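You operate a simulated robot arm through the tools that you are given. There is no shell and no other tool. Be economical: measure what you need, move in short steps, check, and stop when the job is done.

You run a simulated two-armed robot. Do the job below in one go: nothing can be reset, and whatever is moved stays where it is left.

Task
Make section A safe, open holder 6 and shut the yellow flap.
Fine: STOP first, then gob away and lock pin in, all before the lever is touched; other holders stay shut.

Only the result counts: the job must be done as asked and must still hold three seconds after the hand-in. Knocking over, shifting, dropping, spilling or breaking anything else fails it.

Robot
Two 7-joint arms with two-finger grippers on one trunk, hanging from a carriage that runs on a gantry, over the field with the corners [-2492, 1194], [-2500, 14], [0, -3], [8, 1177] (x, y) and turns from -367 to 320 degrees about z. Base frame: it is fixed where the carriage stands at the start and does not move with it; the origin is on the floor, on the carriage's upright axis, x ahead of it, y to its left, z up. Readings come in mm, degrees, newtons and seconds.
The left shoulder is at the start at [0, 236, 1666], the right one opposite. With the tool pointing down near the work surface each hand reaches from about 100 to 500 mm from the robot's upright axis, wherever it stands, measured 20 degrees to its own side. Payload 3.43 kg a hand.
The TCP of each hand is the grasp point between the finger pads, 30 mm short of the fingertips. In the tool frame z runs along the fingers and y along their closing line. Largest opening 104 mm; the body of the gripper starts 57 mm behind the TCP.
Orientation is that of the tool frame in the base frame, as a unit quaternion [x, y, z, w]. With the fingers straight down and closing along the base's y, the tool's x points along the base's -x, its y along +y and its z along -z.

Tools
- The arms move only by the tool play_rows. It takes "left_rows", "right_rows" or both (then of equal length, played together; a hand with none holds still); each is a list of rows, each a list of 7 numbers: the shift along the tool's x, y, z in mm, then the turn, a rotation vector about the tool's x, y, z in degrees, then the opening, from 0 (shut) to 1 (fully open). In form: [[x, y, z, ax, ay, az, jaw], ...]. A call has 1 to 20 rows; each row shifts and turns the commanded pose from where the row before left it, along the tool's axes as they then stand. Rows are played at 5 a second. More than 50 mm and 8.6 degrees between two rows, or a gripper value outside its range, and nothing of the call is played. Where a pose cannot be reached the arm comes as near as it can. A force on the tool above 80 N (or 10 N above the force at the start of the call, whichever is more), or a blocked arm, ends the call early, and 0.2 s more pass. Each finger travels about 45 mm/s and halts on what it meets, pressing with about 37 N; the grip force reading is that of the motor and also rises with nothing between the fingers. The clock runs only during rows and for 0.2 s after the last one: add rows that do not move to give the fingers time. The reply holds the time, the measured pose of the TCP, the force on the tool along the base axes, the opening and the grip force, in the units named above and with some noise, with the torque about the TCP (base axes, N m) and any sound that the robot's microphone picked up.
- Cameras (640 x 400 px; columns grow to the right, rows downward): "scene" is now at [253.2, -20.1, 1782.4]; the picture's right is [-0.32, -0.95, 0.00], its down [-0.88, 0.30, -0.36] and it looks along [0.34, -0.12, -0.93] (base axes); focal length 255 px, centre (320, 200). "left" rides on the left gripper at [67, -18, -90] in its tool frame; the picture's right is [0.25, 0.97, 0.00], its down [-0.73, 0.19, -0.66] and it looks along [-0.63, 0.17, 0.75] (tool axes); focal length 218 px, centre (320, 200). "right" rides on the right gripper at [67, 18, -90] in its tool frame; the picture's right is [-0.25, 0.97, 0.00], its down [-0.73, -0.19, -0.66] and it looks along [-0.64, -0.17, 0.75] (tool axes); focal length 218 px, centre (320, 200). There is no depth. A picture from a camera that has moved, and an enlarged one, comes with that camera's place and axes in the base frame and with its lens.
- get_image(camera): a new picture of that camera. It takes no simulated time.
- lift_body(by): slides the trunk up (or, below 0, down) by that many mm; the arms and the scene camera ride with it, the base frame stays. It gives what a move gives, with no picture.
- roll_base(legs): drives the robot by 1 to 6 legs, each [ahead, left, turn to the left] in mm, mm and degrees, along the robot's own axes; the way and the turn of a leg run together, so that a leg with both is an arc; at most 1500 mm and 180 degrees a leg. The arms and the cameras ride along, it lands a little off, and it stops where it bumps. It keeps to its track: a leg is cut to what the track allows. It gives what a move gives.
- head_to(pan, tilt): turns the head with the scene camera to pan (to the left, within 86 degrees either way) and tilt (down, from -29 to 69), counted from straight ahead of the robot. It gives what a move gives.
- inspect(camera, box): a new picture of the part [left, top, right, bottom] of that camera's present view, enlarged. It takes no simulated time.
- job_done(): hands the job in; it is judged then, once.

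Work in short steps. Places have to be worked out from the pictures, the camera data and where the tool is seen: move nearer, look again, correct. Check each grasp and each placing, and mend what went wrong. You have 120 turns and 100 pictures in all, those below and enlarged ones among them. Open the grippers and draw the arms clear of the work before you hand the job in, unless the task says otherwise; then end with one line.

The tools are called after ">>>" by a JSON object that holds its "op" and its "data". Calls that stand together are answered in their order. play_rows: Moves the arms, as the interface text tells. Its arguments: {"type":"object","properties":{"left_rows":{"type":"array","items":{"type":"array","items":{"type":"number"}}},"right_rows":{"type":"array","items":{"type":"array","items":{"type":"number"}}}},"required":[]} The other tools are called the same way: lift_body (by) slides the trunk up or down; roll_base (legs) drives the base; head_to (pan, tilt) turns the head that bears the scene camera; get_image (camera) takes a picture; inspect (camera, box) takes an enlarged picture of a part of a camera's view; job_done () hands the job in.

At the start:

```text
time_s: 0.0
left_eef_pos: [533.2, 47.9, 1251.8]
left_orientation: [0.0, 1.0, -0.001, 0.001]
left_force: [-0.1, 0.0, -0.5]
left_torque: [0.03, 0.02, 0.01]
left_width: 104.0
left_finger_force: 0.1
right_eef_pos: [357.5, -313.9, 1297.2]
right_orientation: [0.0, 1.0, 0.001, 0.0]
right_force: [1.4, 0.0, 0.8]
right_torque: [-0.02, 0.0, 0.02]
right_width: 104.1
right_finger_force: 0.1
trunk travel left (down, up): [-577.0, 63.0]
robot x, y, heading: [-0.8, 1.5, 0.0]
head pan, tilt: [-18.8, 68.8]
```

scene: 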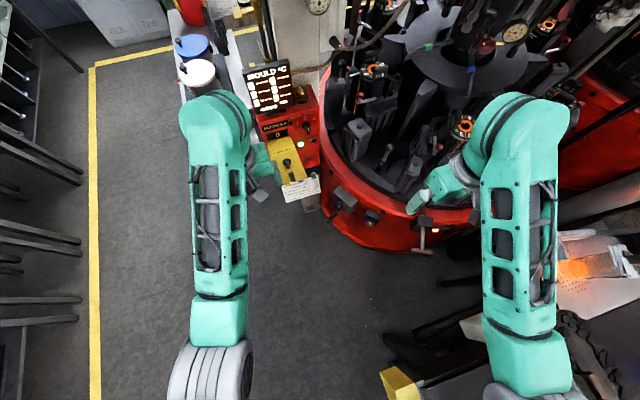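
right: 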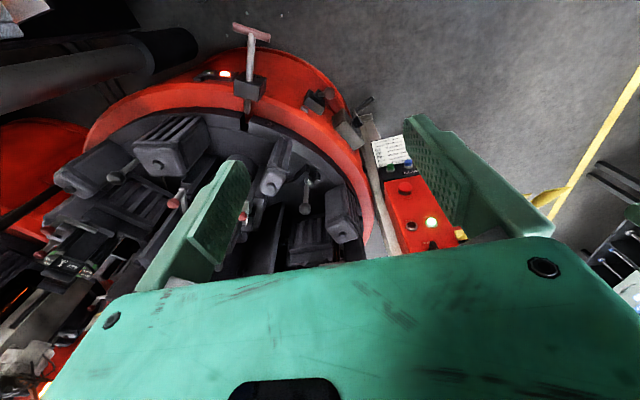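
left: 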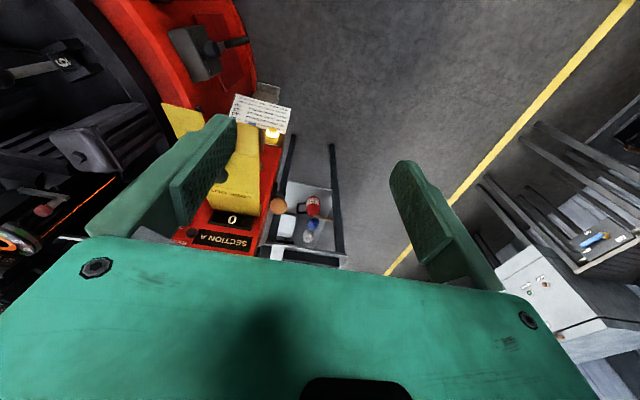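

The scene shows a glass-forming carousel with a red control box (Section A) and a card. I enlarge the key regions to read them.

>>> {"op": "inspect", "data": {"camera": "scene", "box": [220, 40, 350, 220]}}

>>> {"op": "inspect", "data": {"camera": "scene", "box": [310, 40, 510, 260]}}

>>> {"op": "inspect", "data": {"camera": "left", "box": [150, 80, 350, 270]}}

>>> {"op": "inspect", "data": {"camera": "right", "box": [220, 20, 480, 270]}}

```text
2.22 times, centred on (285, 130) of scene
camera zoom: at [253.2, -20.1, 1782.4], right [-0.32, -0.95, 0.0], down [-0.88, 0.3, -0.36], along [0.34, -0.12, -0.93], focal length 566 px, centre (398, 356)
```

zoom: 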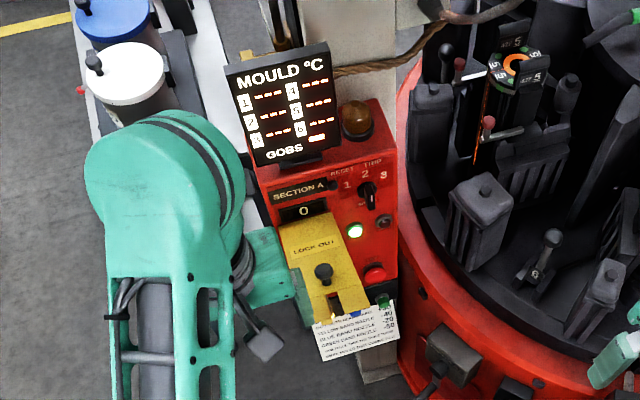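

```text
1.82 times, centred on (410, 150) of scene
camera zoom: at [253.2, -20.1, 1782.4], right [-0.32, -0.95, 0.0], down [-0.88, 0.3, -0.36], along [0.34, -0.12, -0.93], focal length 463 px, centre (156, 291)
```

zoom: 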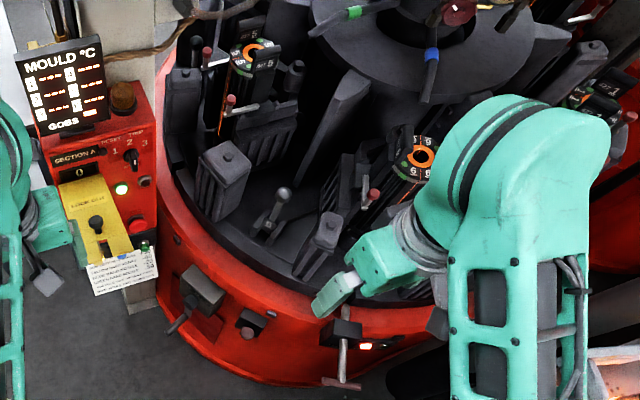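

```text
2.11 times, centred on (250, 175) of left
camera zoom: at [466.5, 32.0, 1341.2], right [-0.25, 0.97, 0.0], down [0.73, 0.19, 0.66], along [0.64, 0.17, -0.75], focal length 460 px, centre (467, 253)
```

zoom: 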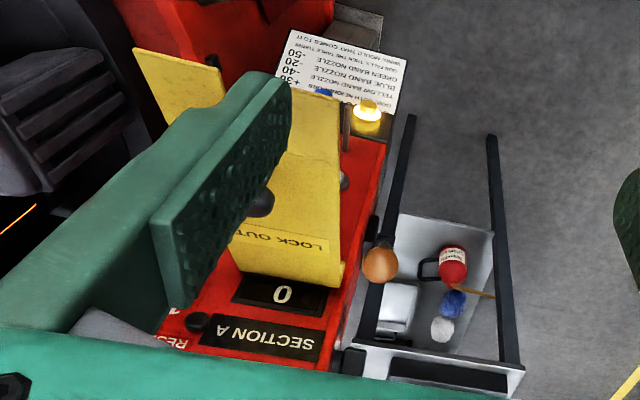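

```text
1.60 times, centred on (350, 145) of right
camera zoom: at [291.2, -296.7, 1386.6], right [0.25, 0.97, 0.0], down [0.73, -0.19, 0.66], along [0.64, -0.17, -0.75], focal length 349 px, centre (272, 288)
```

zoom: 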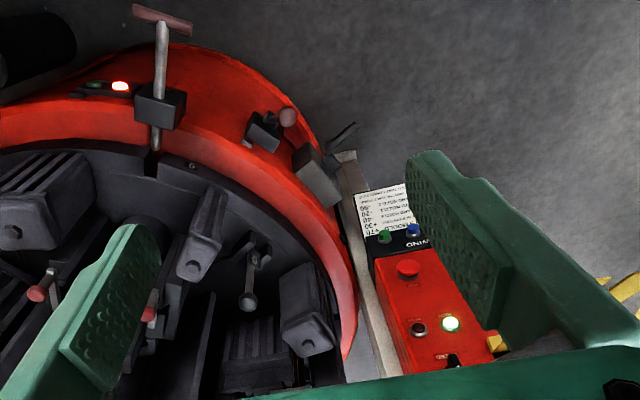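

I read the card and other details at higher zoom (the enlargements appear to be rendered afresh).

>>> {"op": "inspect", "data": {"camera": "left", "box": [222, 88, 298, 135]}}

>>> {"op": "inspect", "data": {"camera": "right", "box": [365, 125, 420, 180]}}

>>> {"op": "inspect", "data": {"camera": "scene", "box": [240, 55, 330, 115]}}

>>> {"op": "inspect", "data": {"camera": "scene", "box": [320, 0, 560, 150]}}

>>> {"op": "inspect", "data": {"camera": "scene", "box": [250, 130, 330, 210]}}

```text
8.42 times, centred on (260, 112) of left
camera zoom: at [466.5, 32.0, 1341.2], right [-0.25, 0.97, 0.0], down [0.73, 0.19, 0.66], along [0.64, 0.17, -0.75], focal length 1838 px, centre (825, 945)
```

zoom: 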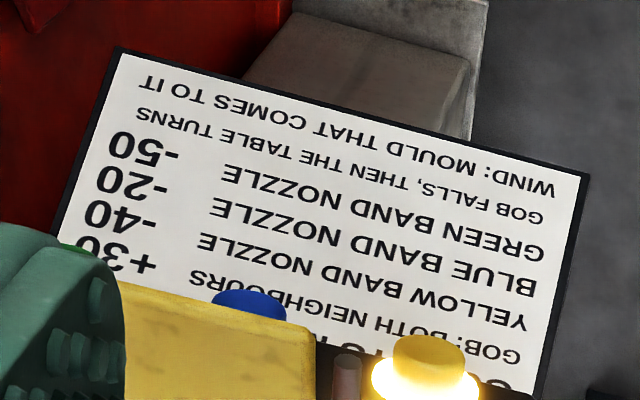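

```text
7.27 times, centred on (392, 152) of right
camera zoom: at [291.2, -296.7, 1386.6], right [0.25, 0.97, 0.0], down [0.73, -0.19, 0.66], along [0.64, -0.17, -0.75], focal length 1587 px, centre (-207, 546)
```

zoom: 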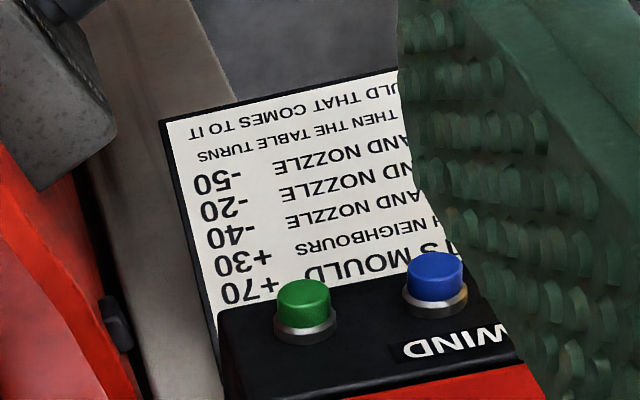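

```text
6.67 times, centred on (285, 85) of scene
camera zoom: at [253.2, -20.1, 1782.4], right [-0.32, -0.95, 0.0], down [-0.88, 0.3, -0.36], along [0.34, -0.12, -0.93], focal length 1697 px, centre (553, 967)
```

zoom: 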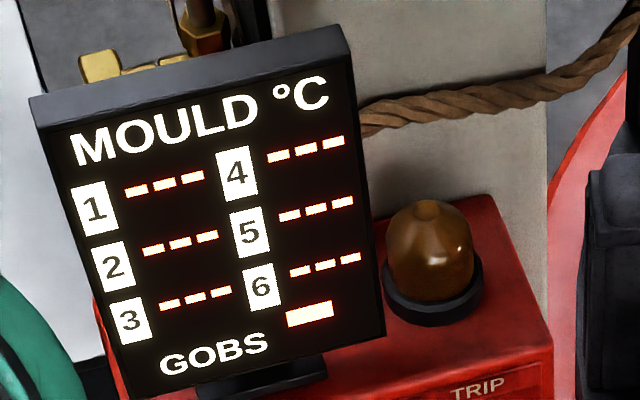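

```text
2.67 times, centred on (440, 75) of scene
camera zoom: at [253.2, -20.1, 1782.4], right [-0.32, -0.95, 0.0], down [-0.88, 0.3, -0.36], along [0.34, -0.12, -0.93], focal length 679 px, centre (0, 533)
```

zoom: 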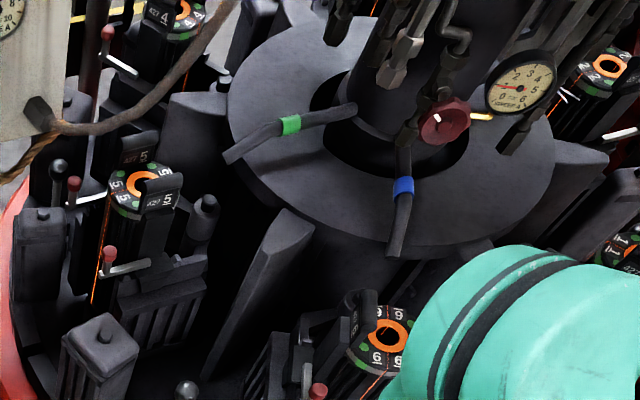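

```text
5.00 times, centred on (290, 170) of scene
camera zoom: at [253.2, -20.1, 1782.4], right [-0.32, -0.95, 0.0], down [-0.88, 0.3, -0.36], along [0.34, -0.12, -0.93], focal length 1273 px, centre (470, 350)
```

zoom: 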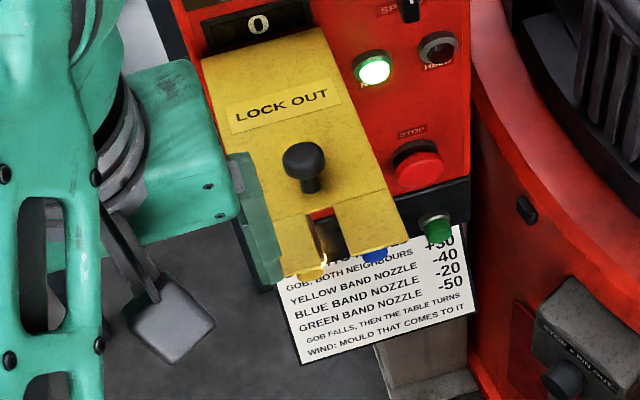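

I look at the bracket label, holder 6 area, T-pin, and glowing part at right.

>>> {"op": "inspect", "data": {"camera": "scene", "box": [320, 170, 450, 260]}}

>>> {"op": "inspect", "data": {"camera": "scene", "box": [510, 160, 640, 320]}}

>>> {"op": "inspect", "data": {"camera": "right", "box": [80, 10, 400, 210]}}

>>> {"op": "inspect", "data": {"camera": "right", "box": [0, 180, 200, 400]}}

```text
4.44 times, centred on (385, 215) of scene
camera zoom: at [253.2, -20.1, 1782.4], right [-0.32, -0.95, 0.0], down [-0.88, 0.3, -0.36], along [0.34, -0.12, -0.93], focal length 1132 px, centre (31, 133)
```

zoom: 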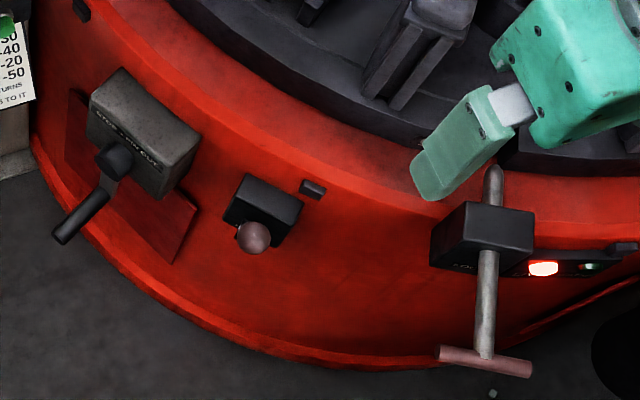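

```text
2.50 times, centred on (575, 240) of scene
camera zoom: at [253.2, -20.1, 1782.4], right [-0.32, -0.95, 0.0], down [-0.88, 0.3, -0.36], along [0.34, -0.12, -0.93], focal length 636 px, centre (-318, 100)
```

zoom: 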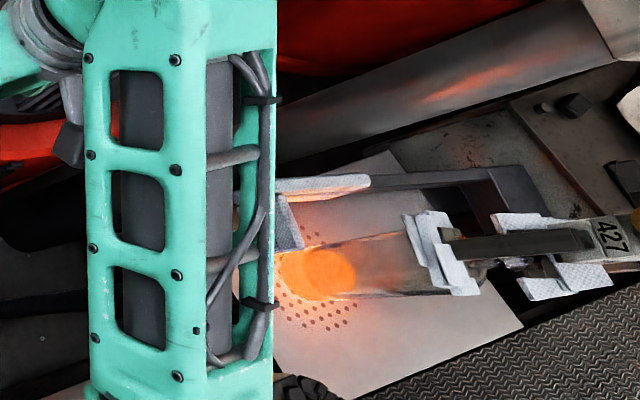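

```text
2.00 times, centred on (240, 110) of right
camera zoom: at [291.2, -296.7, 1386.6], right [0.25, 0.97, 0.0], down [0.73, -0.19, 0.66], along [0.64, -0.17, -0.75], focal length 436 px, centre (480, 380)
```

zoom: 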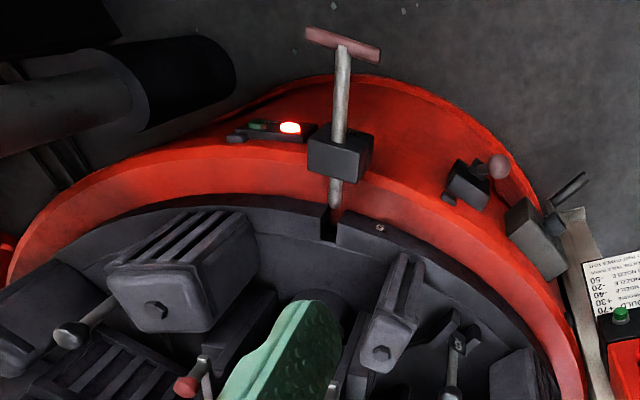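

```text
1.82 times, centred on (100, 290) of right
camera zoom: at [291.2, -296.7, 1386.6], right [0.25, 0.97, 0.0], down [0.73, -0.19, 0.66], along [0.64, -0.17, -0.75], focal length 397 px, centre (720, 36)
```

zoom: 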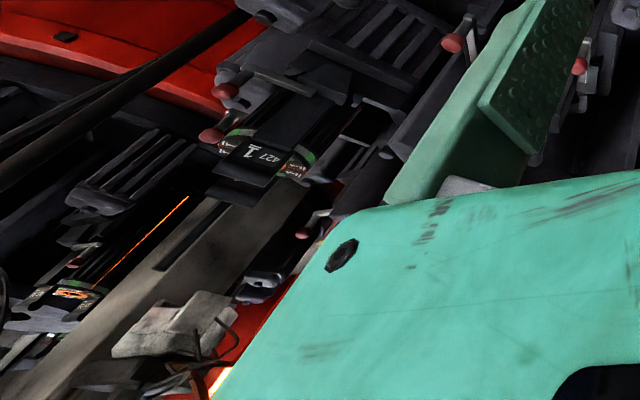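

Both arms hide parts of the work. I draw both back toward the robot and a little outward, then look again.

>>> {"op": "play_rows", "data": {"left_rows": [[40, 20, -10, 0, 0, 0, 1], [40, 20, -10, 0, 0, 0, 1], [40, 20, -10, 0, 0, 0, 1], [40, 20, -10, 0, 0, 0, 1], [40, 20, -10, 0, 0, 0, 1]], "right_rows": [[35, -20, -10, 0, 0, 0, 1], [35, -20, -10, 0, 0, 0, 1], [35, -20, -10, 0, 0, 0, 1], [35, -20, -10, 0, 0, 0, 1], [35, -20, -10, 0, 0, 0, 1]]}}

>>> {"op": "get_image", "data": {"camera": "scene"}}

>>> {"op": "get_image", "data": {"camera": "right"}}

>>> {"op": "get_image", "data": {"camera": "left"}}

```text
time_s: 1.2
left_eef_pos: [331.8, 146.1, 1302.1]
left_orientation: [0.0, 1.0, -0.002, 0.003]
left_force: [-0.2, 0.2, -0.2]
left_torque: [-0.01, 0.02, 0.03]
left_width: 104.0
left_finger_force: 0.1
right_eef_pos: [230.4, -445.7, 1306.6]
right_orientation: [0.0, 1.0, -0.002, 0.002]
right_force: [-0.1, 0.2, -0.6]
right_torque: [-0.01, 0.02, -0.01]
right_width: 104.2
right_finger_force: 0.1
right hand out of reach, approached as far as the arm can: row 1, 2, 3, 4, 5
trunk travel left (down, up): [-577.0, 63.0]
robot x, y, heading: [3.1, -2.3, 0.0]
head pan, tilt: [-18.8, 68.8]
```

```text
83 pictures are left
camera scene: at [253.2, -20.1, 1782.4], right [-0.32, -0.95, 0.0], down [-0.88, 0.3, -0.36], along [0.34, -0.12, -0.93], focal length 255 px, centre (320, 200)
```

scene: 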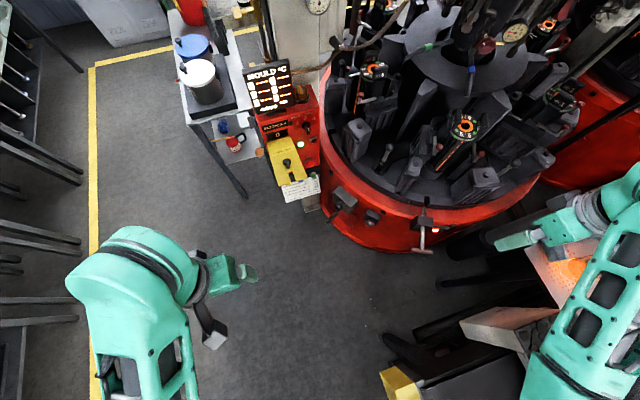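

```text
82 pictures are left
camera right: at [163.7, -428.8, 1395.0], right [0.25, 0.97, 0.0], down [0.73, -0.19, 0.66], along [0.64, -0.17, -0.75], focal length 218 px, centre (320, 200)
```

right: 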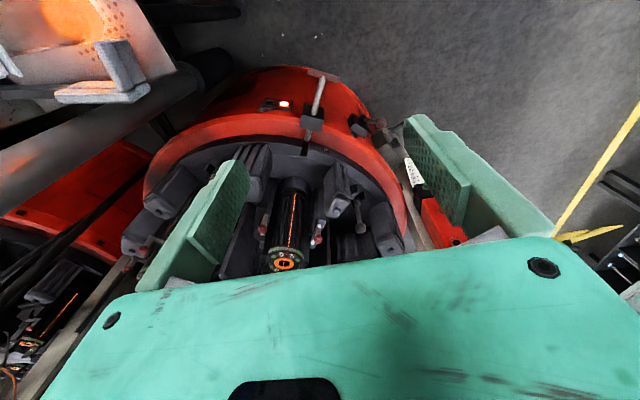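

```text
81 pictures are left
camera left: at [265.7, 130.6, 1391.4], right [-0.25, 0.97, 0.0], down [0.73, 0.19, 0.66], along [0.64, 0.16, -0.75], focal length 218 px, centre (320, 200)
```

left: 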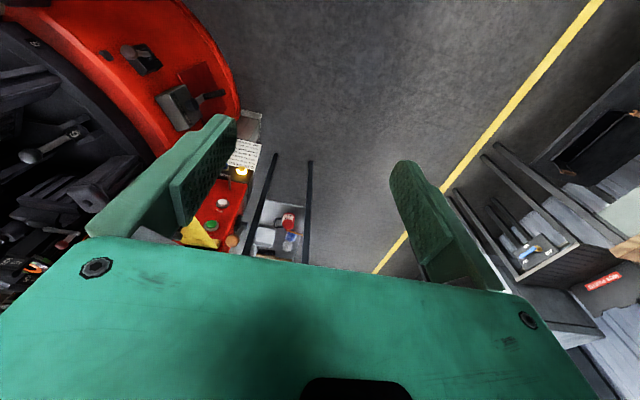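

The view is now free. I zoom on holder 6, the box, the pin, and look for the gob.

>>> {"op": "inspect", "data": {"camera": "scene", "box": [420, 80, 560, 220]}}

>>> {"op": "inspect", "data": {"camera": "scene", "box": [240, 90, 340, 220]}}

>>> {"op": "inspect", "data": {"camera": "scene", "box": [320, 100, 460, 260]}}

>>> {"op": "inspect", "data": {"camera": "scene", "box": [340, 0, 640, 110]}}

```text
2.86 times, centred on (490, 150) of scene
camera zoom: at [253.2, -20.1, 1782.4], right [-0.32, -0.95, 0.0], down [-0.88, 0.3, -0.36], along [0.34, -0.12, -0.93], focal length 727 px, centre (-166, 343)
```

zoom: 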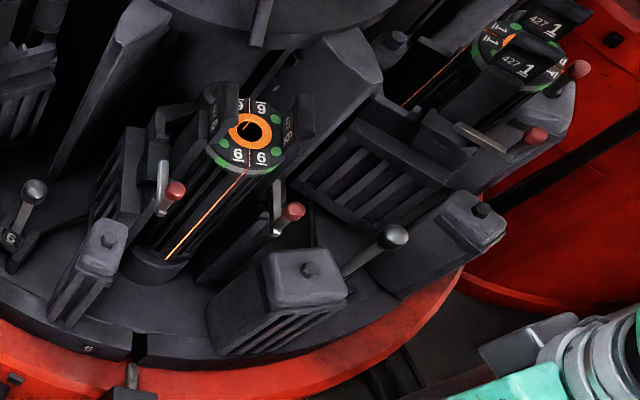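

```text
3.08 times, centred on (290, 155) of scene
camera zoom: at [253.2, -20.1, 1782.4], right [-0.32, -0.95, 0.0], down [-0.88, 0.3, -0.36], along [0.34, -0.12, -0.93], focal length 783 px, centre (412, 338)
```

zoom: 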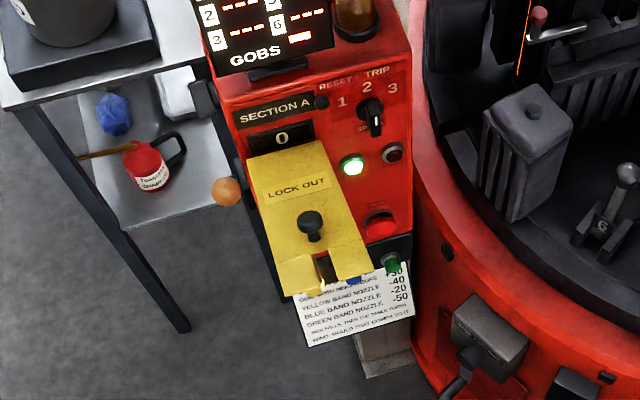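

```text
2.50 times, centred on (390, 180) of scene
camera zoom: at [253.2, -20.1, 1782.4], right [-0.32, -0.95, 0.0], down [-0.88, 0.3, -0.36], along [0.34, -0.12, -0.93], focal length 636 px, centre (145, 250)
```

zoom: 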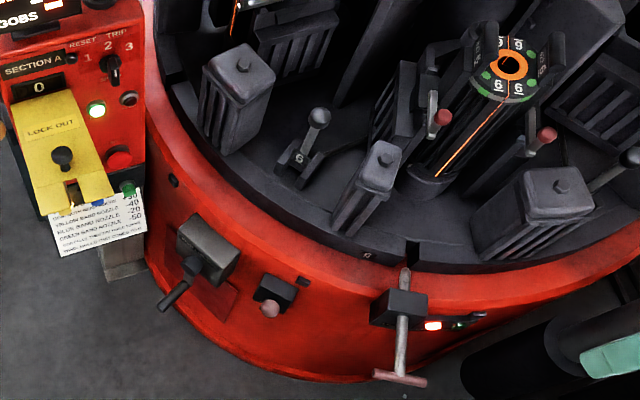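

```text
2.13 times, centred on (490, 55) of scene
camera zoom: at [253.2, -20.1, 1782.4], right [-0.32, -0.95, 0.0], down [-0.88, 0.3, -0.36], along [0.34, -0.12, -0.93], focal length 543 px, centre (-43, 509)
```

zoom: 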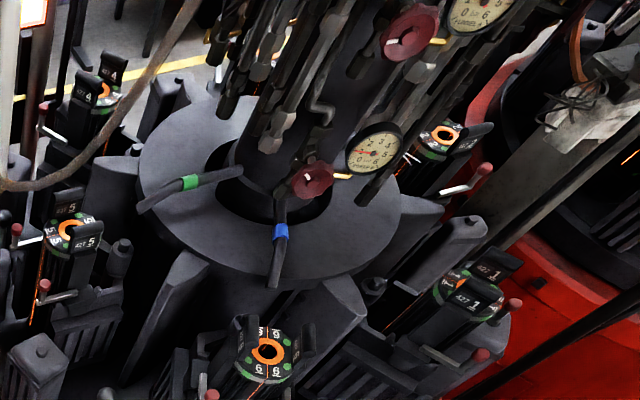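

Zoom further on labels: panel, orange ball, crank, knob, lever tags.

>>> {"op": "inspect", "data": {"camera": "scene", "box": [286, 108, 326, 198]}}

>>> {"op": "inspect", "data": {"camera": "scene", "box": [245, 130, 295, 165]}}

>>> {"op": "inspect", "data": {"camera": "scene", "box": [325, 180, 395, 230]}}

>>> {"op": "inspect", "data": {"camera": "scene", "box": [400, 190, 450, 255]}}

>>> {"op": "inspect", "data": {"camera": "scene", "box": [365, 130, 425, 215]}}

```text
4.44 times, centred on (306, 153) of scene
camera zoom: at [253.2, -20.1, 1782.4], right [-0.32, -0.95, 0.0], down [-0.88, 0.3, -0.36], along [0.34, -0.12, -0.93], focal length 1132 px, centre (382, 409)
```

zoom: 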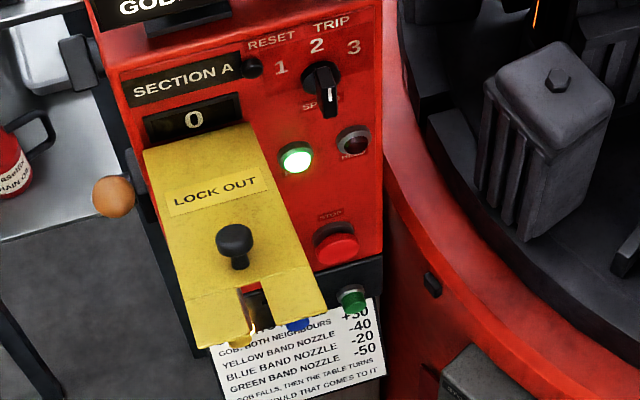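

```text
11.43 times, centred on (270, 148) of scene
camera zoom: at [253.2, -20.1, 1782.4], right [-0.32, -0.95, 0.0], down [-0.88, 0.3, -0.36], along [0.34, -0.12, -0.93], focal length 2910 px, centre (891, 800)
```

zoom: 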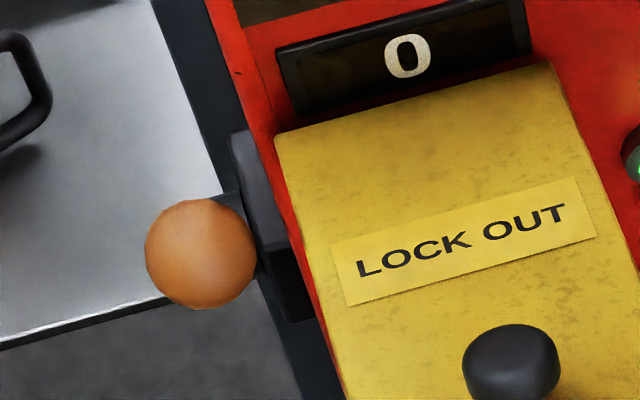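

```text
8.00 times, centred on (360, 205) of scene
camera zoom: at [253.2, -20.1, 1782.4], right [-0.32, -0.95, 0.0], down [-0.88, 0.3, -0.36], along [0.34, -0.12, -0.93], focal length 2037 px, centre (0, 160)
```

zoom: 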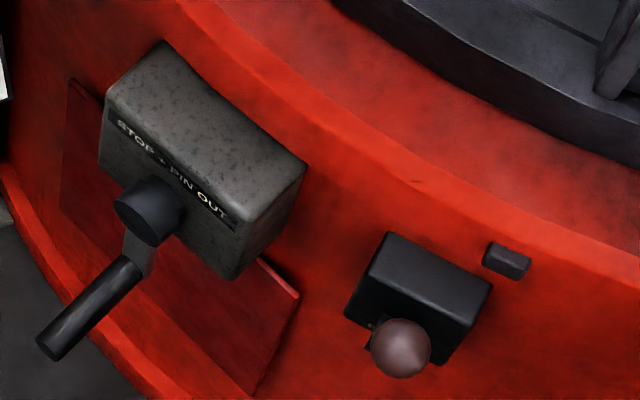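

```text
6.15 times, centred on (425, 222) of scene
camera zoom: at [253.2, -20.1, 1782.4], right [-0.32, -0.95, 0.0], down [-0.88, 0.3, -0.36], along [0.34, -0.12, -0.93], focal length 1567 px, centre (-326, 62)
```

zoom: 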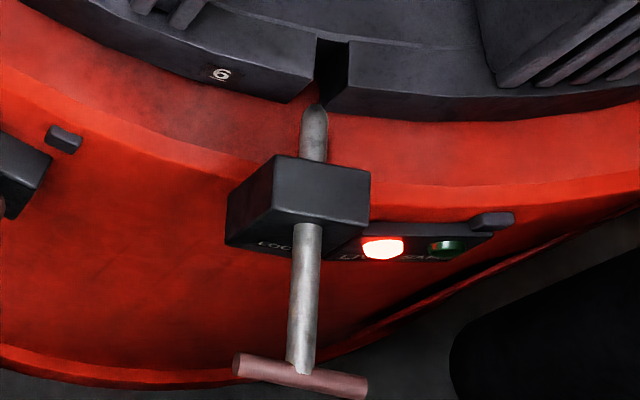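

```text
4.71 times, centred on (395, 172) of scene
camera zoom: at [253.2, -20.1, 1782.4], right [-0.32, -0.95, 0.0], down [-0.88, 0.3, -0.36], along [0.34, -0.12, -0.93], focal length 1198 px, centre (-33, 329)
```

zoom: 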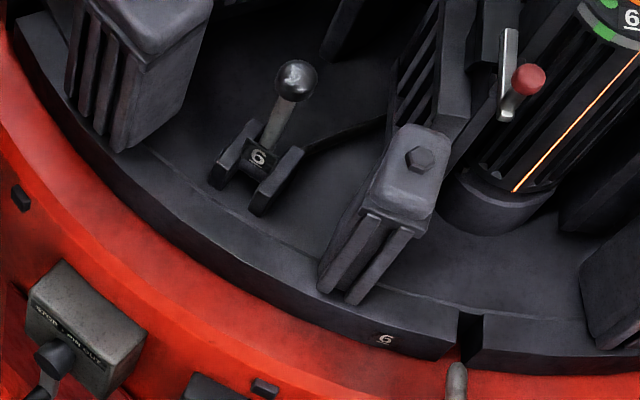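

STOP triangulates to about (754,-153,868), the T-handle to (290,-453,794). I bring the left hand's camera over the panel, with fingers apart, for a closer look.

>>> {"op": "play_rows", "data": {"left_rows": [[-26, -44, 23, 0, 0, 0, 1], [-26, -44, 23, 0, 0, 0, 1], [-26, -44, 23, 0, 0, 0, 1], [-26, -44, 23, 0, 0, 0, 1], [-26, -44, 23, 0, 0, 0, 1], [-26, -44, 23, 0, 0, 0, 1]]}}

>>> {"op": "get_image", "data": {"camera": "left"}}

```text
refused: row 1 steps farther than a row can; nothing moved
```

```text
71 pictures are left
camera left: at [265.7, 130.6, 1391.4], right [-0.25, 0.97, 0.0], down [0.73, 0.19, 0.66], along [0.64, 0.16, -0.75], focal length 218 px, centre (320, 200)
```

left: 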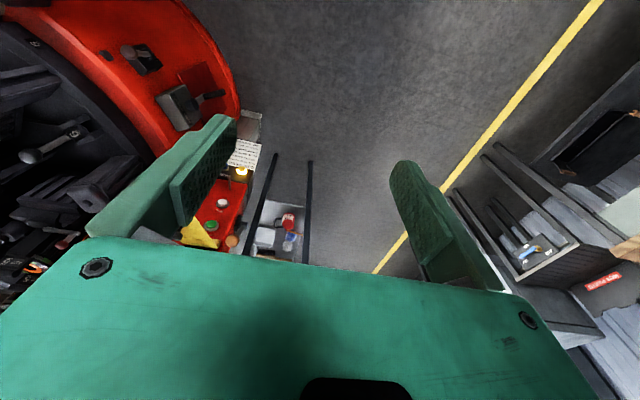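

Rows are too long; I zoom once on this odd view of the panel, then move in shorter rows.

>>> {"op": "inspect", "data": {"camera": "left", "box": [170, 130, 330, 260]}}

>>> {"op": "play_rows", "data": {"left_rows": [[-20, -33, 17, 0, 0, 0, 1], [-20, -33, 17, 0, 0, 0, 1], [-20, -33, 17, 0, 0, 0, 1], [-20, -33, 17, 0, 0, 0, 1], [-20, -33, 17, 0, 0, 0, 1], [-20, -33, 17, 0, 0, 0, 1], [-20, -33, 17, 0, 0, 0, 1], [-20, -33, 17, 0, 0, 0, 1]]}}

>>> {"op": "get_image", "data": {"camera": "left"}}

```text
3.08 times, centred on (250, 195) of left
camera zoom: at [265.7, 130.6, 1391.4], right [-0.25, 0.97, 0.0], down [0.73, 0.19, 0.66], along [0.64, 0.16, -0.75], focal length 672 px, centre (535, 215)
```

zoom: 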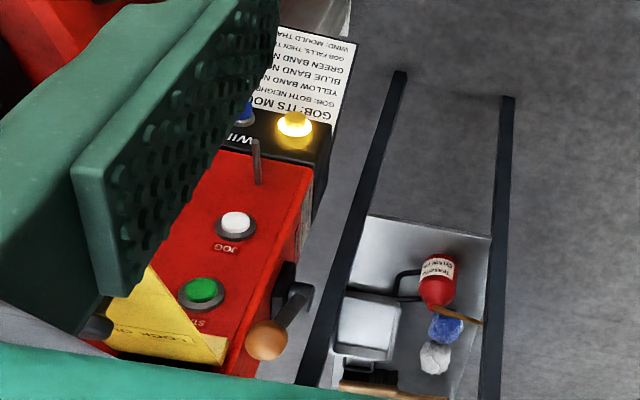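

```text
time_s: 3.0
left_eef_pos: [493.7, -117.6, 1167.9]
left_orientation: [-0.002, 1.0, 0.0, 0.0]
left_force: [0.7, -0.5, 0.9]
left_torque: [-0.02, 0.01, 0.03]
left_width: 104.0
left_finger_force: 0.1
right_eef_pos: [232.2, -446.5, 1305.2]
right_orientation: [0.0, 1.0, -0.001, 0.002]
right_force: [0.6, 0.2, 0.4]
right_torque: [-0.01, 0.01, -0.01]
right_width: 103.9
right_finger_force: 0.1
trunk travel left (down, up): [-577.0, 63.0]
robot x, y, heading: [3.1, -0.8, 0.2]
head pan, tilt: [-18.8, 68.8]
```

```text
69 pictures are left
camera left: at [427.9, -134.1, 1257.1], right [-0.25, 0.97, 0.0], down [0.73, 0.19, 0.66], along [0.64, 0.17, -0.75], focal length 218 px, centre (320, 200)
```

left: 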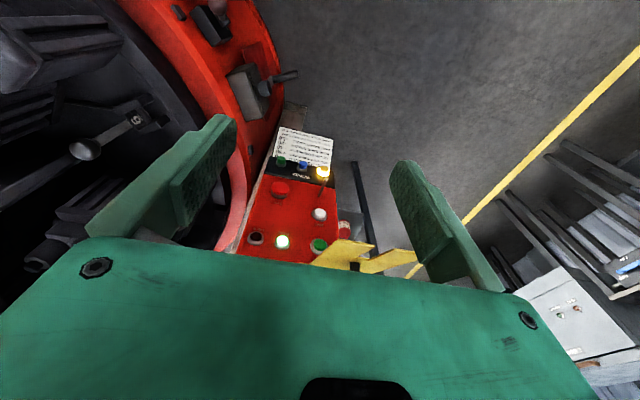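

The flap is hinged and stands open above JOG/START; a staple waits for its slot. I zoom on the panel and the side label by the orange knob.

>>> {"op": "inspect", "data": {"camera": "left", "box": [230, 120, 430, 275]}}

>>> {"op": "inspect", "data": {"camera": "left", "box": [40, 0, 320, 170]}}

>>> {"op": "inspect", "data": {"camera": "scene", "box": [170, 0, 340, 210]}}

```text
2.58 times, centred on (330, 198) of left
camera zoom: at [427.9, -134.1, 1257.1], right [-0.25, 0.97, 0.0], down [0.73, 0.19, 0.66], along [0.64, 0.17, -0.75], focal length 563 px, centre (294, 206)
```

zoom: 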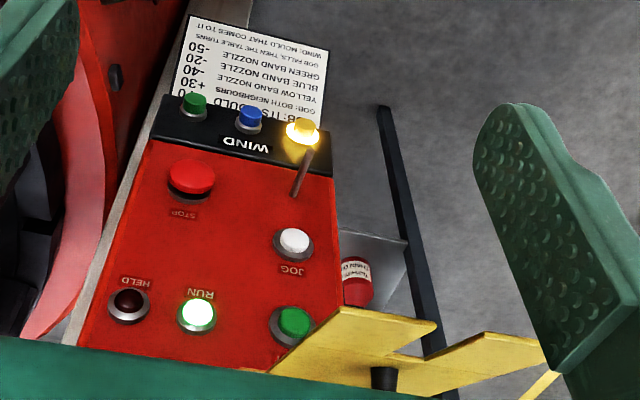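

```text
2.29 times, centred on (180, 85) of left
camera zoom: at [427.9, -134.1, 1257.1], right [-0.25, 0.97, 0.0], down [0.73, 0.19, 0.66], along [0.64, 0.17, -0.75], focal length 499 px, centre (640, 463)
```

zoom: 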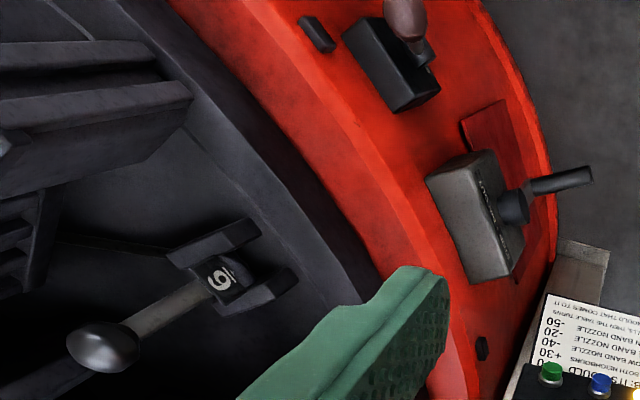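

```text
1.90 times, centred on (255, 105) of scene
camera zoom: at [253.3, -20.2, 1782.5], right [-0.32, -0.95, 0.0], down [-0.88, 0.3, -0.36], along [0.34, -0.12, -0.93], focal length 485 px, centre (444, 381)
```

zoom: 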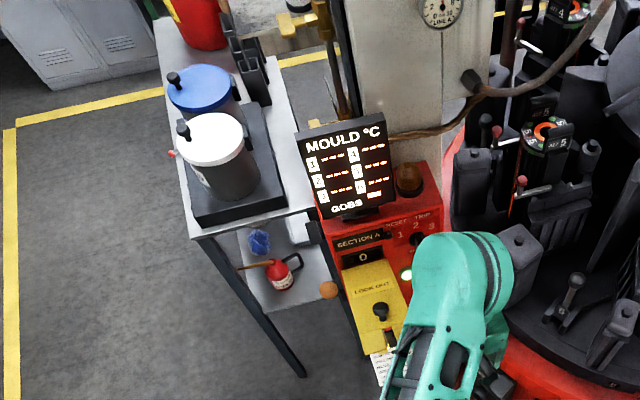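

STOP, JOG, START, RUN/HELD read clearly. I now swing the left hand left of the box and turn it to read the label by the orange-knob lever.

>>> {"op": "play_rows", "data": {"left_rows": [[-8, 37, -4, 0, 0, 0, 1], [-8, 37, -4, 0, 0, 0, 1], [-8, 37, -4, 0, 0, 0, 1], [-8, 37, -4, 0, 0, 0, 1], [-8, 37, -4, 0, 0, 0, 1], [-8, 37, -4, 0, 0, 0, 1], [-8, 37, -4, 0, 0, 0, 1], [-8, 37, -4, 0, 0, 0, 1], [0, 0, 0, 0, 0, 8, 1], [0, 0, 0, 0, 0, 8, 1], [0, 0, 0, 0, 0, 8, 1], [0, 0, 0, 0, 0, 8, 1], [0, 0, 0, 0, 0, 8, 1], [0, 0, 0, 0, 0, 8, 1], [0, 0, 0, 0, 0, 8, 1]]}}

>>> {"op": "get_image", "data": {"camera": "left"}}

```text
time_s: 6.2
left_eef_pos: [556.3, 181.0, 1197.9]
left_orientation: [0.47, 0.883, -0.001, 0.001]
left_force: [0.0, 0.3, 0.8]
left_torque: [0.02, 0.01, 0.0]
left_width: 104.2
left_finger_force: 0.1
right_eef_pos: [231.8, -446.0, 1305.8]
right_orientation: [0.0, 1.0, -0.002, 0.002]
right_force: [0.4, 0.1, -0.3]
right_torque: [-0.02, -0.02, 0.01]
right_width: 104.1
right_finger_force: 0.0
trunk travel left (down, up): [-577.0, 63.0]
robot x, y, heading: [2.7, -4.2, -0.3]
head pan, tilt: [-18.8, 68.8]
```

```text
65 pictures are left
camera left: at [506.4, 227.8, 1286.8], right [0.66, 0.75, 0.0], down [0.56, -0.5, 0.66], along [0.49, -0.44, -0.75], focal length 218 px, centre (320, 200)
```

left: 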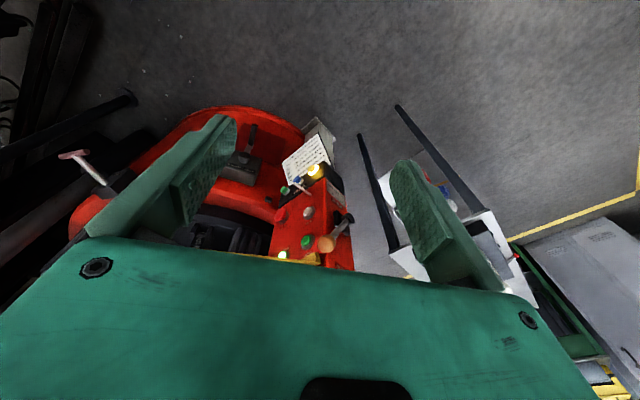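

>>> {"op": "inspect", "data": {"camera": "left", "box": [255, 150, 375, 270]}}

```text
3.33 times, centred on (315, 210) of left
camera zoom: at [506.4, 227.8, 1286.8], right [0.66, 0.75, 0.0], down [0.56, -0.5, 0.66], along [0.49, -0.44, -0.75], focal length 728 px, centre (337, 167)
```

zoom: 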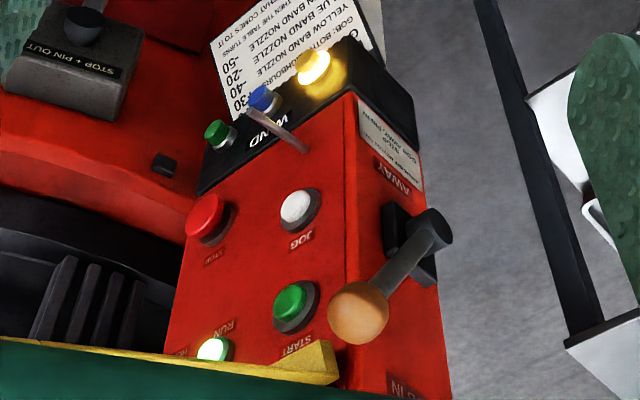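

The orange lever moves between "GOB IN" and "AWAY". I read the small instruction label.

>>> {"op": "inspect", "data": {"camera": "left", "box": [320, 175, 352, 215]}}

>>> {"op": "inspect", "data": {"camera": "left", "box": [320, 200, 360, 270]}}

```text
10.00 times, centred on (336, 195) of left
camera zoom: at [506.4, 227.8, 1286.8], right [0.66, 0.75, 0.0], down [0.56, -0.5, 0.66], along [0.49, -0.44, -0.75], focal length 2183 px, centre (160, 250)
```

zoom: 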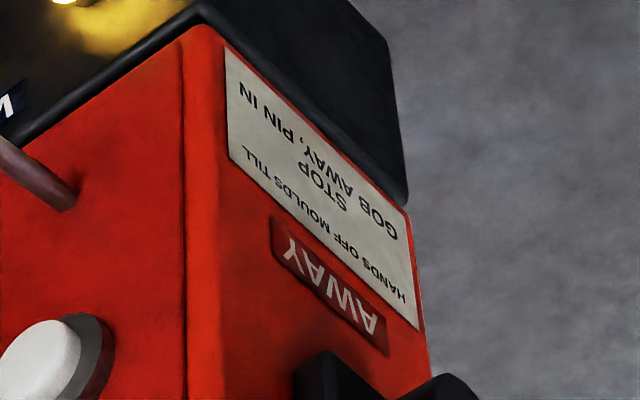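

```text
5.71 times, centred on (340, 235) of left
camera zoom: at [506.4, 227.8, 1286.8], right [0.66, 0.75, 0.0], down [0.56, -0.5, 0.66], along [0.49, -0.44, -0.75], focal length 1247 px, centre (206, 0)
```

zoom: 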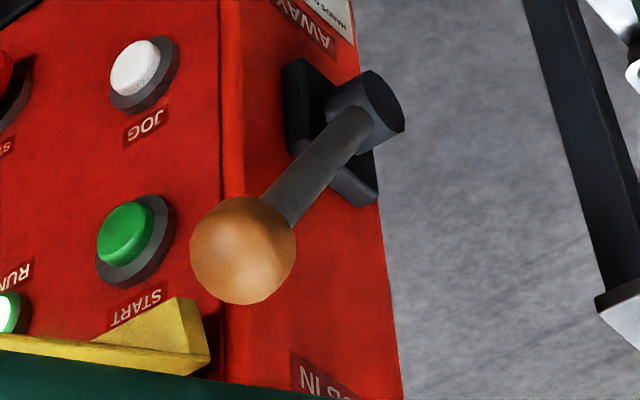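

Panel turns out vertical, facing me: STOP ≈(756,-142,856), JOG (767,-44,904), START (767,-45,994); gob lever knob ≈(820,27,954). I move the right hand in front, away from the T-pin, before lowering the trunk.

>>> {"op": "play_rows", "data": {"right_rows": [[-22, 33, 6, 0, 0, 0, 1], [-22, 33, 6, 0, 0, 0, 1], [-22, 33, 6, 0, 0, 0, 1], [-22, 33, 6, 0, 0, 0, 1], [-22, 33, 6, 0, 0, 0, 1], [-22, 33, 6, 0, 0, 0, 1], [-22, 33, 6, 0, 0, 0, 1], [-22, 33, 6, 0, 0, 0, 0], [-22, 33, 6, 0, 0, 0, 0]]}}

>>> {"op": "get_image", "data": {"camera": "scene"}}

```text
time_s: 8.2
left_eef_pos: [557.7, 180.9, 1197.5]
left_orientation: [0.469, 0.883, 0.0, 0.001]
left_force: [-0.3, 0.4, -1.0]
left_torque: [0.0, 0.0, 0.04]
left_width: 104.1
left_finger_force: 0.2
right_eef_pos: [429.6, -146.9, 1251.9]
right_orientation: [0.001, 1.0, 0.0, 0.0]
right_force: [0.1, 0.5, 0.0]
right_torque: [-0.01, -0.04, -0.01]
right_width: 51.3
right_finger_force: 0.3
trunk travel left (down, up): [-577.0, 63.0]
robot x, y, heading: [-1.4, -0.2, 0.1]
head pan, tilt: [-18.8, 68.8]
```

```text
61 pictures are left
camera scene: at [253.3, -20.0, 1782.5], right [-0.32, -0.95, 0.0], down [-0.88, 0.3, -0.36], along [0.34, -0.12, -0.93], focal length 255 px, centre (320, 200)
```

scene: 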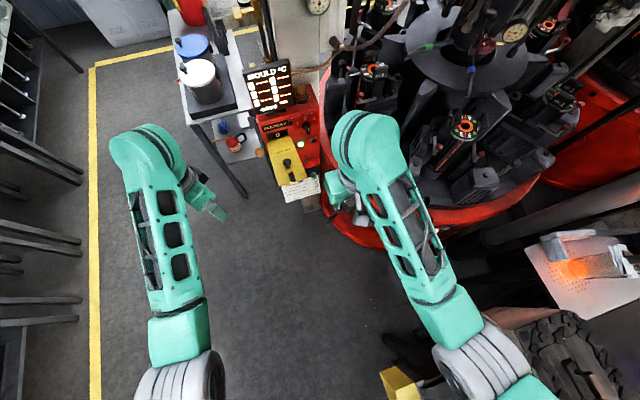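

Nothing is beneath the hands except clear floor. I lower the trunk 300 mm and view again.

>>> {"op": "lift_body", "data": {"by": -300}}

>>> {"op": "get_image", "data": {"camera": "scene"}}

```text
time_s: 11.2
left_eef_pos: [557.5, 180.3, 898.0]
left_orientation: [0.469, 0.883, 0.0, 0.001]
left_force: [0.1, 0.2, 0.2]
left_torque: [-0.01, -0.01, 0.02]
left_width: 103.9
left_finger_force: 0.0
right_eef_pos: [430.4, -148.4, 951.8]
right_orientation: [0.0, 1.0, 0.0, 0.0]
right_force: [-1.1, -1.0, 0.0]
right_torque: [0.01, -0.01, -0.01]
right_width: 0.0
right_finger_force: 34.6
trunk travel left (down, up): [-277.0, 363.0]
robot x, y, heading: [-2.1, -3.9, 0.1]
head pan, tilt: [-18.8, 68.8]
```

```text
60 pictures are left
camera scene: at [253.3, -20.1, 1482.5], right [-0.32, -0.95, 0.0], down [-0.88, 0.3, -0.36], along [0.34, -0.12, -0.93], focal length 255 px, centre (320, 200)
```

scene: 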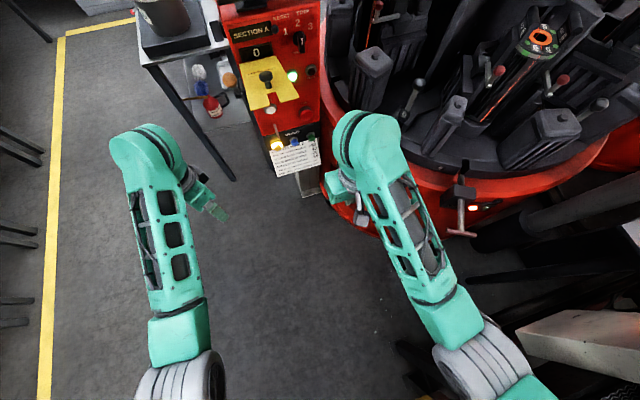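

Closed right hand is well in front of STOP. I pitch it toward horizontal (about tool y) in place and check it is reachable.

>>> {"op": "play_rows", "data": {"right_rows": [[0, 0, 0, 0, -8, 0, 0], [0, 0, 0, 0, -8, 0, 0], [0, 0, 0, 0, -8, 0, 0], [0, 0, 0, 0, -8, 0, 0], [0, 0, 0, 0, -8, 0, 0], [0, 0, 0, 0, -8, 0, 0], [0, 0, 0, 0, -8, 0, 0], [0, 0, 0, 0, -8, 0, 0]]}}

>>> {"op": "inspect", "data": {"camera": "scene", "box": [210, 0, 350, 200]}}

>>> {"op": "get_image", "data": {"camera": "right"}}

```text
time_s: 13.2
left_eef_pos: [597.5, 184.7, 916.4]
left_orientation: [0.465, 0.885, 0.006, 0.013]
left_force: [0.8, 0.2, 0.2]
left_torque: [0.01, 0.06, -0.01]
left_width: 104.1
left_finger_force: 0.0
right_eef_pos: [516.7, -181.2, 993.0]
right_orientation: [-0.014, 0.844, 0.011, 0.536]
right_force: [0.3, 0.0, -1.4]
right_torque: [0.03, -0.07, -0.01]
right_width: 0.0
right_finger_force: 34.3
right hand out of reach, approached as far as the arm can: row 7, 8
trunk travel left (down, up): [-277.0, 363.0]
robot x, y, heading: [0.1, 3.6, 0.5]
head pan, tilt: [-18.8, 68.8]
stopped in row 8 (right hand): the arm was blocked; the commanded pose is now the measured one
```

```text
2.00 times, centred on (280, 100) of scene
camera zoom: at [277.7, -17.3, 1492.6], right [-0.31, -0.95, -0.01], down [-0.87, 0.29, -0.39], along [0.37, -0.11, -0.92], focal length 509 px, centre (400, 400)
```

zoom: 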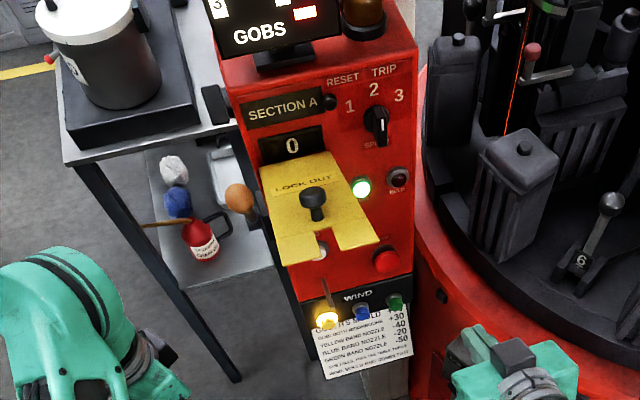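

```text
58 pictures are left
camera right: at [406.9, -166.9, 969.7], right [0.07, 0.97, 0.23], down [-0.28, -0.2, 0.94], along [0.96, -0.13, 0.25], focal length 218 px, centre (320, 200)
```

right: 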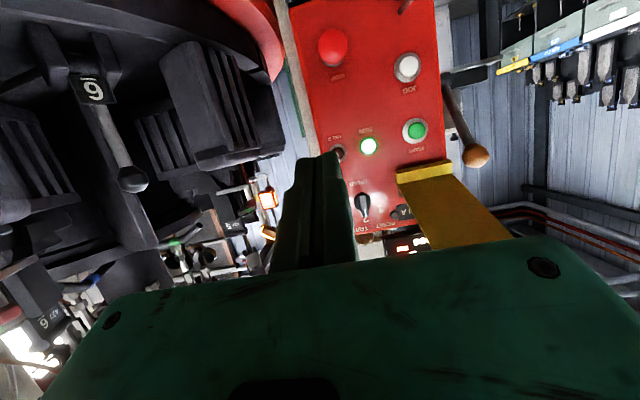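

The arm had folded against the trunk, so I stop pitching: fingers now point forward, 25° down – good for pressing. STOP checks at ≈(756,-144,854); I advance 195 mm toward it, stopping about 50 mm short.

>>> {"op": "play_rows", "data": {"right_rows": [[4, 7, 39, 0, 0, 0, 0], [4, 7, 39, 0, 0, 0, 0], [4, 7, 39, 0, 0, 0, 0], [4, 7, 39, 0, 0, 0, 0], [4, 7, 39, 0, 0, 0, 0]]}}

>>> {"op": "get_image", "data": {"camera": "right"}}

>>> {"op": "inspect", "data": {"camera": "scene", "box": [210, 0, 370, 200]}}

```text
time_s: 14.4
left_eef_pos: [560.3, 181.7, 898.7]
left_orientation: [0.468, 0.884, 0.001, 0.001]
left_force: [-0.5, 0.4, 0.9]
left_torque: [0.05, 0.0, -0.01]
left_width: 104.0
left_finger_force: 0.1
right_eef_pos: [638.8, -183.7, 905.1]
right_orientation: [-0.015, 0.856, 0.01, 0.516]
right_force: [0.3, -0.7, 0.0]
right_torque: [0.0, 0.02, 0.06]
right_width: 0.1
right_finger_force: 34.8
right hand out of reach, approached as far as the arm can: row 1, 2, 3, 4, 5
trunk travel left (down, up): [-277.0, 363.0]
robot x, y, heading: [0.4, 3.6, 0.0]
head pan, tilt: [-18.8, 68.8]
```

```text
57 pictures are left
camera right: at [527.5, -171.2, 886.6], right [0.08, 0.97, 0.23], down [-0.23, -0.2, 0.95], along [0.97, -0.13, 0.21], focal length 218 px, centre (320, 200)
```

right: 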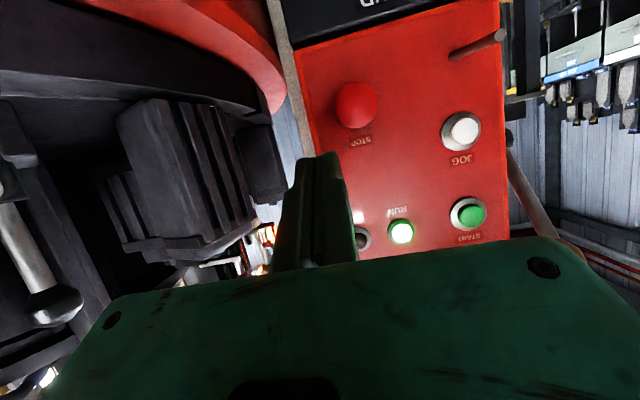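

```text
2.00 times, centred on (290, 100) of scene
camera zoom: at [254.1, -19.3, 1482.3], right [-0.32, -0.95, 0.0], down [-0.88, 0.3, -0.36], along [0.34, -0.12, -0.93], focal length 509 px, centre (380, 400)
```

zoom: 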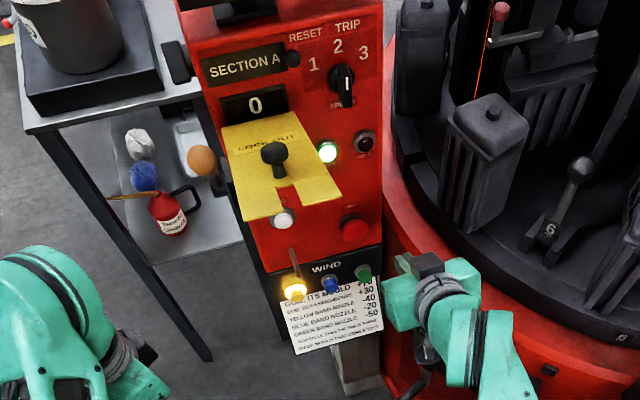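

The right arm is at its reach limit at (639,-184,905). I raise both hands, so I can lower the trunk further and turn left to bring the right shoulder forward.

>>> {"op": "play_rows", "data": {"left_rows": [[10, 0, -35, 0, 0, 0, 1], [10, 0, -35, 0, 0, 0, 1], [10, 0, -35, 0, 0, 0, 1], [10, 0, -35, 0, 0, 0, 1], [10, 0, -35, 0, 0, 0, 1]], "right_rows": [[-8, 0, -38, 0, 0, 0, 0], [-15, 0, -38, 0, 0, 0, 0], [-25, 0, -35, 0, 0, 0, 0], [-30, 0, -30, 0, 0, 0, 0], [-35, 0, -30, 0, 0, 0, 0]]}}

>>> {"op": "lift_body", "data": {"by": -200}}

>>> {"op": "roll_base", "data": {"legs": [[0, 0, 15]]}}

>>> {"op": "get_image", "data": {"camera": "scene"}}

```text
time_s: 15.6
left_eef_pos: [532.7, 222.5, 1073.6]
left_orientation: [0.468, 0.884, 0.0, 0.0]
left_force: [-0.3, -0.1, 0.3]
left_torque: [0.01, 0.01, -0.03]
left_width: 104.0
left_finger_force: 0.0
right_eef_pos: [541.9, -186.3, 1083.5]
right_orientation: [-0.011, 0.856, 0.009, 0.517]
right_force: [0.2, 0.3, 0.3]
right_torque: [0.02, 0.0, 0.01]
right_width: 0.0
right_finger_force: 34.8
trunk travel left (down, up): [-277.0, 363.0]
robot x, y, heading: [-1.2, -1.2, 0.3]
head pan, tilt: [-18.8, 68.8]
```

```text
time_s: 18.0
left_eef_pos: [542.3, 221.9, 906.3]
left_orientation: [0.467, 0.884, 0.0, 0.004]
left_force: [0.1, 0.8, -0.4]
left_torque: [0.0, -0.05, -0.01]
left_width: 103.9
left_finger_force: 0.0
right_eef_pos: [549.2, -186.5, 902.7]
right_orientation: [-0.012, 0.861, 0.007, 0.509]
right_force: [0.4, -0.9, 0.1]
right_torque: [-0.01, -0.01, -0.01]
right_width: 0.1
right_finger_force: 34.9
trunk travel left (down, up): [-105.0, 535.0]
robot x, y, heading: [-1.2, 0.4, 0.1]
head pan, tilt: [-18.8, 68.8]
stopped: the arm was blocked; the commanded pose is now the measured one
```

```text
time_s: 19.3
left_eef_pos: [455.4, 352.9, 902.6]
left_orientation: [0.348, 0.937, 0.001, 0.001]
left_force: [-0.2, 0.3, -0.3]
left_torque: [-0.05, -0.03, -0.04]
left_width: 104.1
left_finger_force: 0.0
right_eef_pos: [568.5, -39.0, 899.7]
right_orientation: [-0.125, 0.853, 0.074, 0.501]
right_force: [0.1, -0.1, 0.3]
right_torque: [0.01, -0.01, -0.04]
right_width: 0.2
right_finger_force: 34.5
trunk travel left (down, up): [-105.0, 535.0]
robot x, y, heading: [2.0, -1.7, 15.3]
head pan, tilt: [-18.8, 68.8]
```

```text
55 pictures are left
camera scene: at [249.3, 48.2, 1310.5], right [-0.06, -1.0, 0.0], down [-0.93, 0.06, -0.36], along [0.36, -0.02, -0.93], focal length 255 px, centre (320, 200)
```

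scene: 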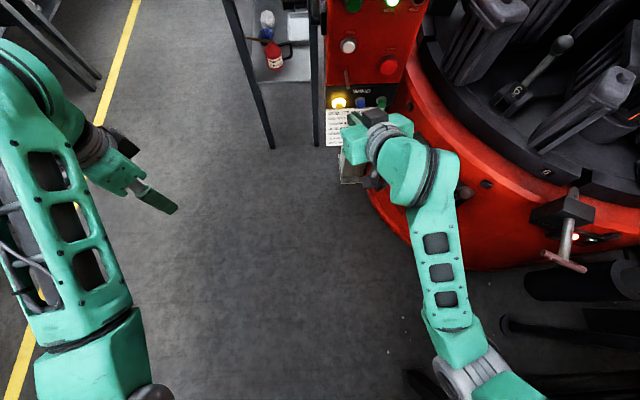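

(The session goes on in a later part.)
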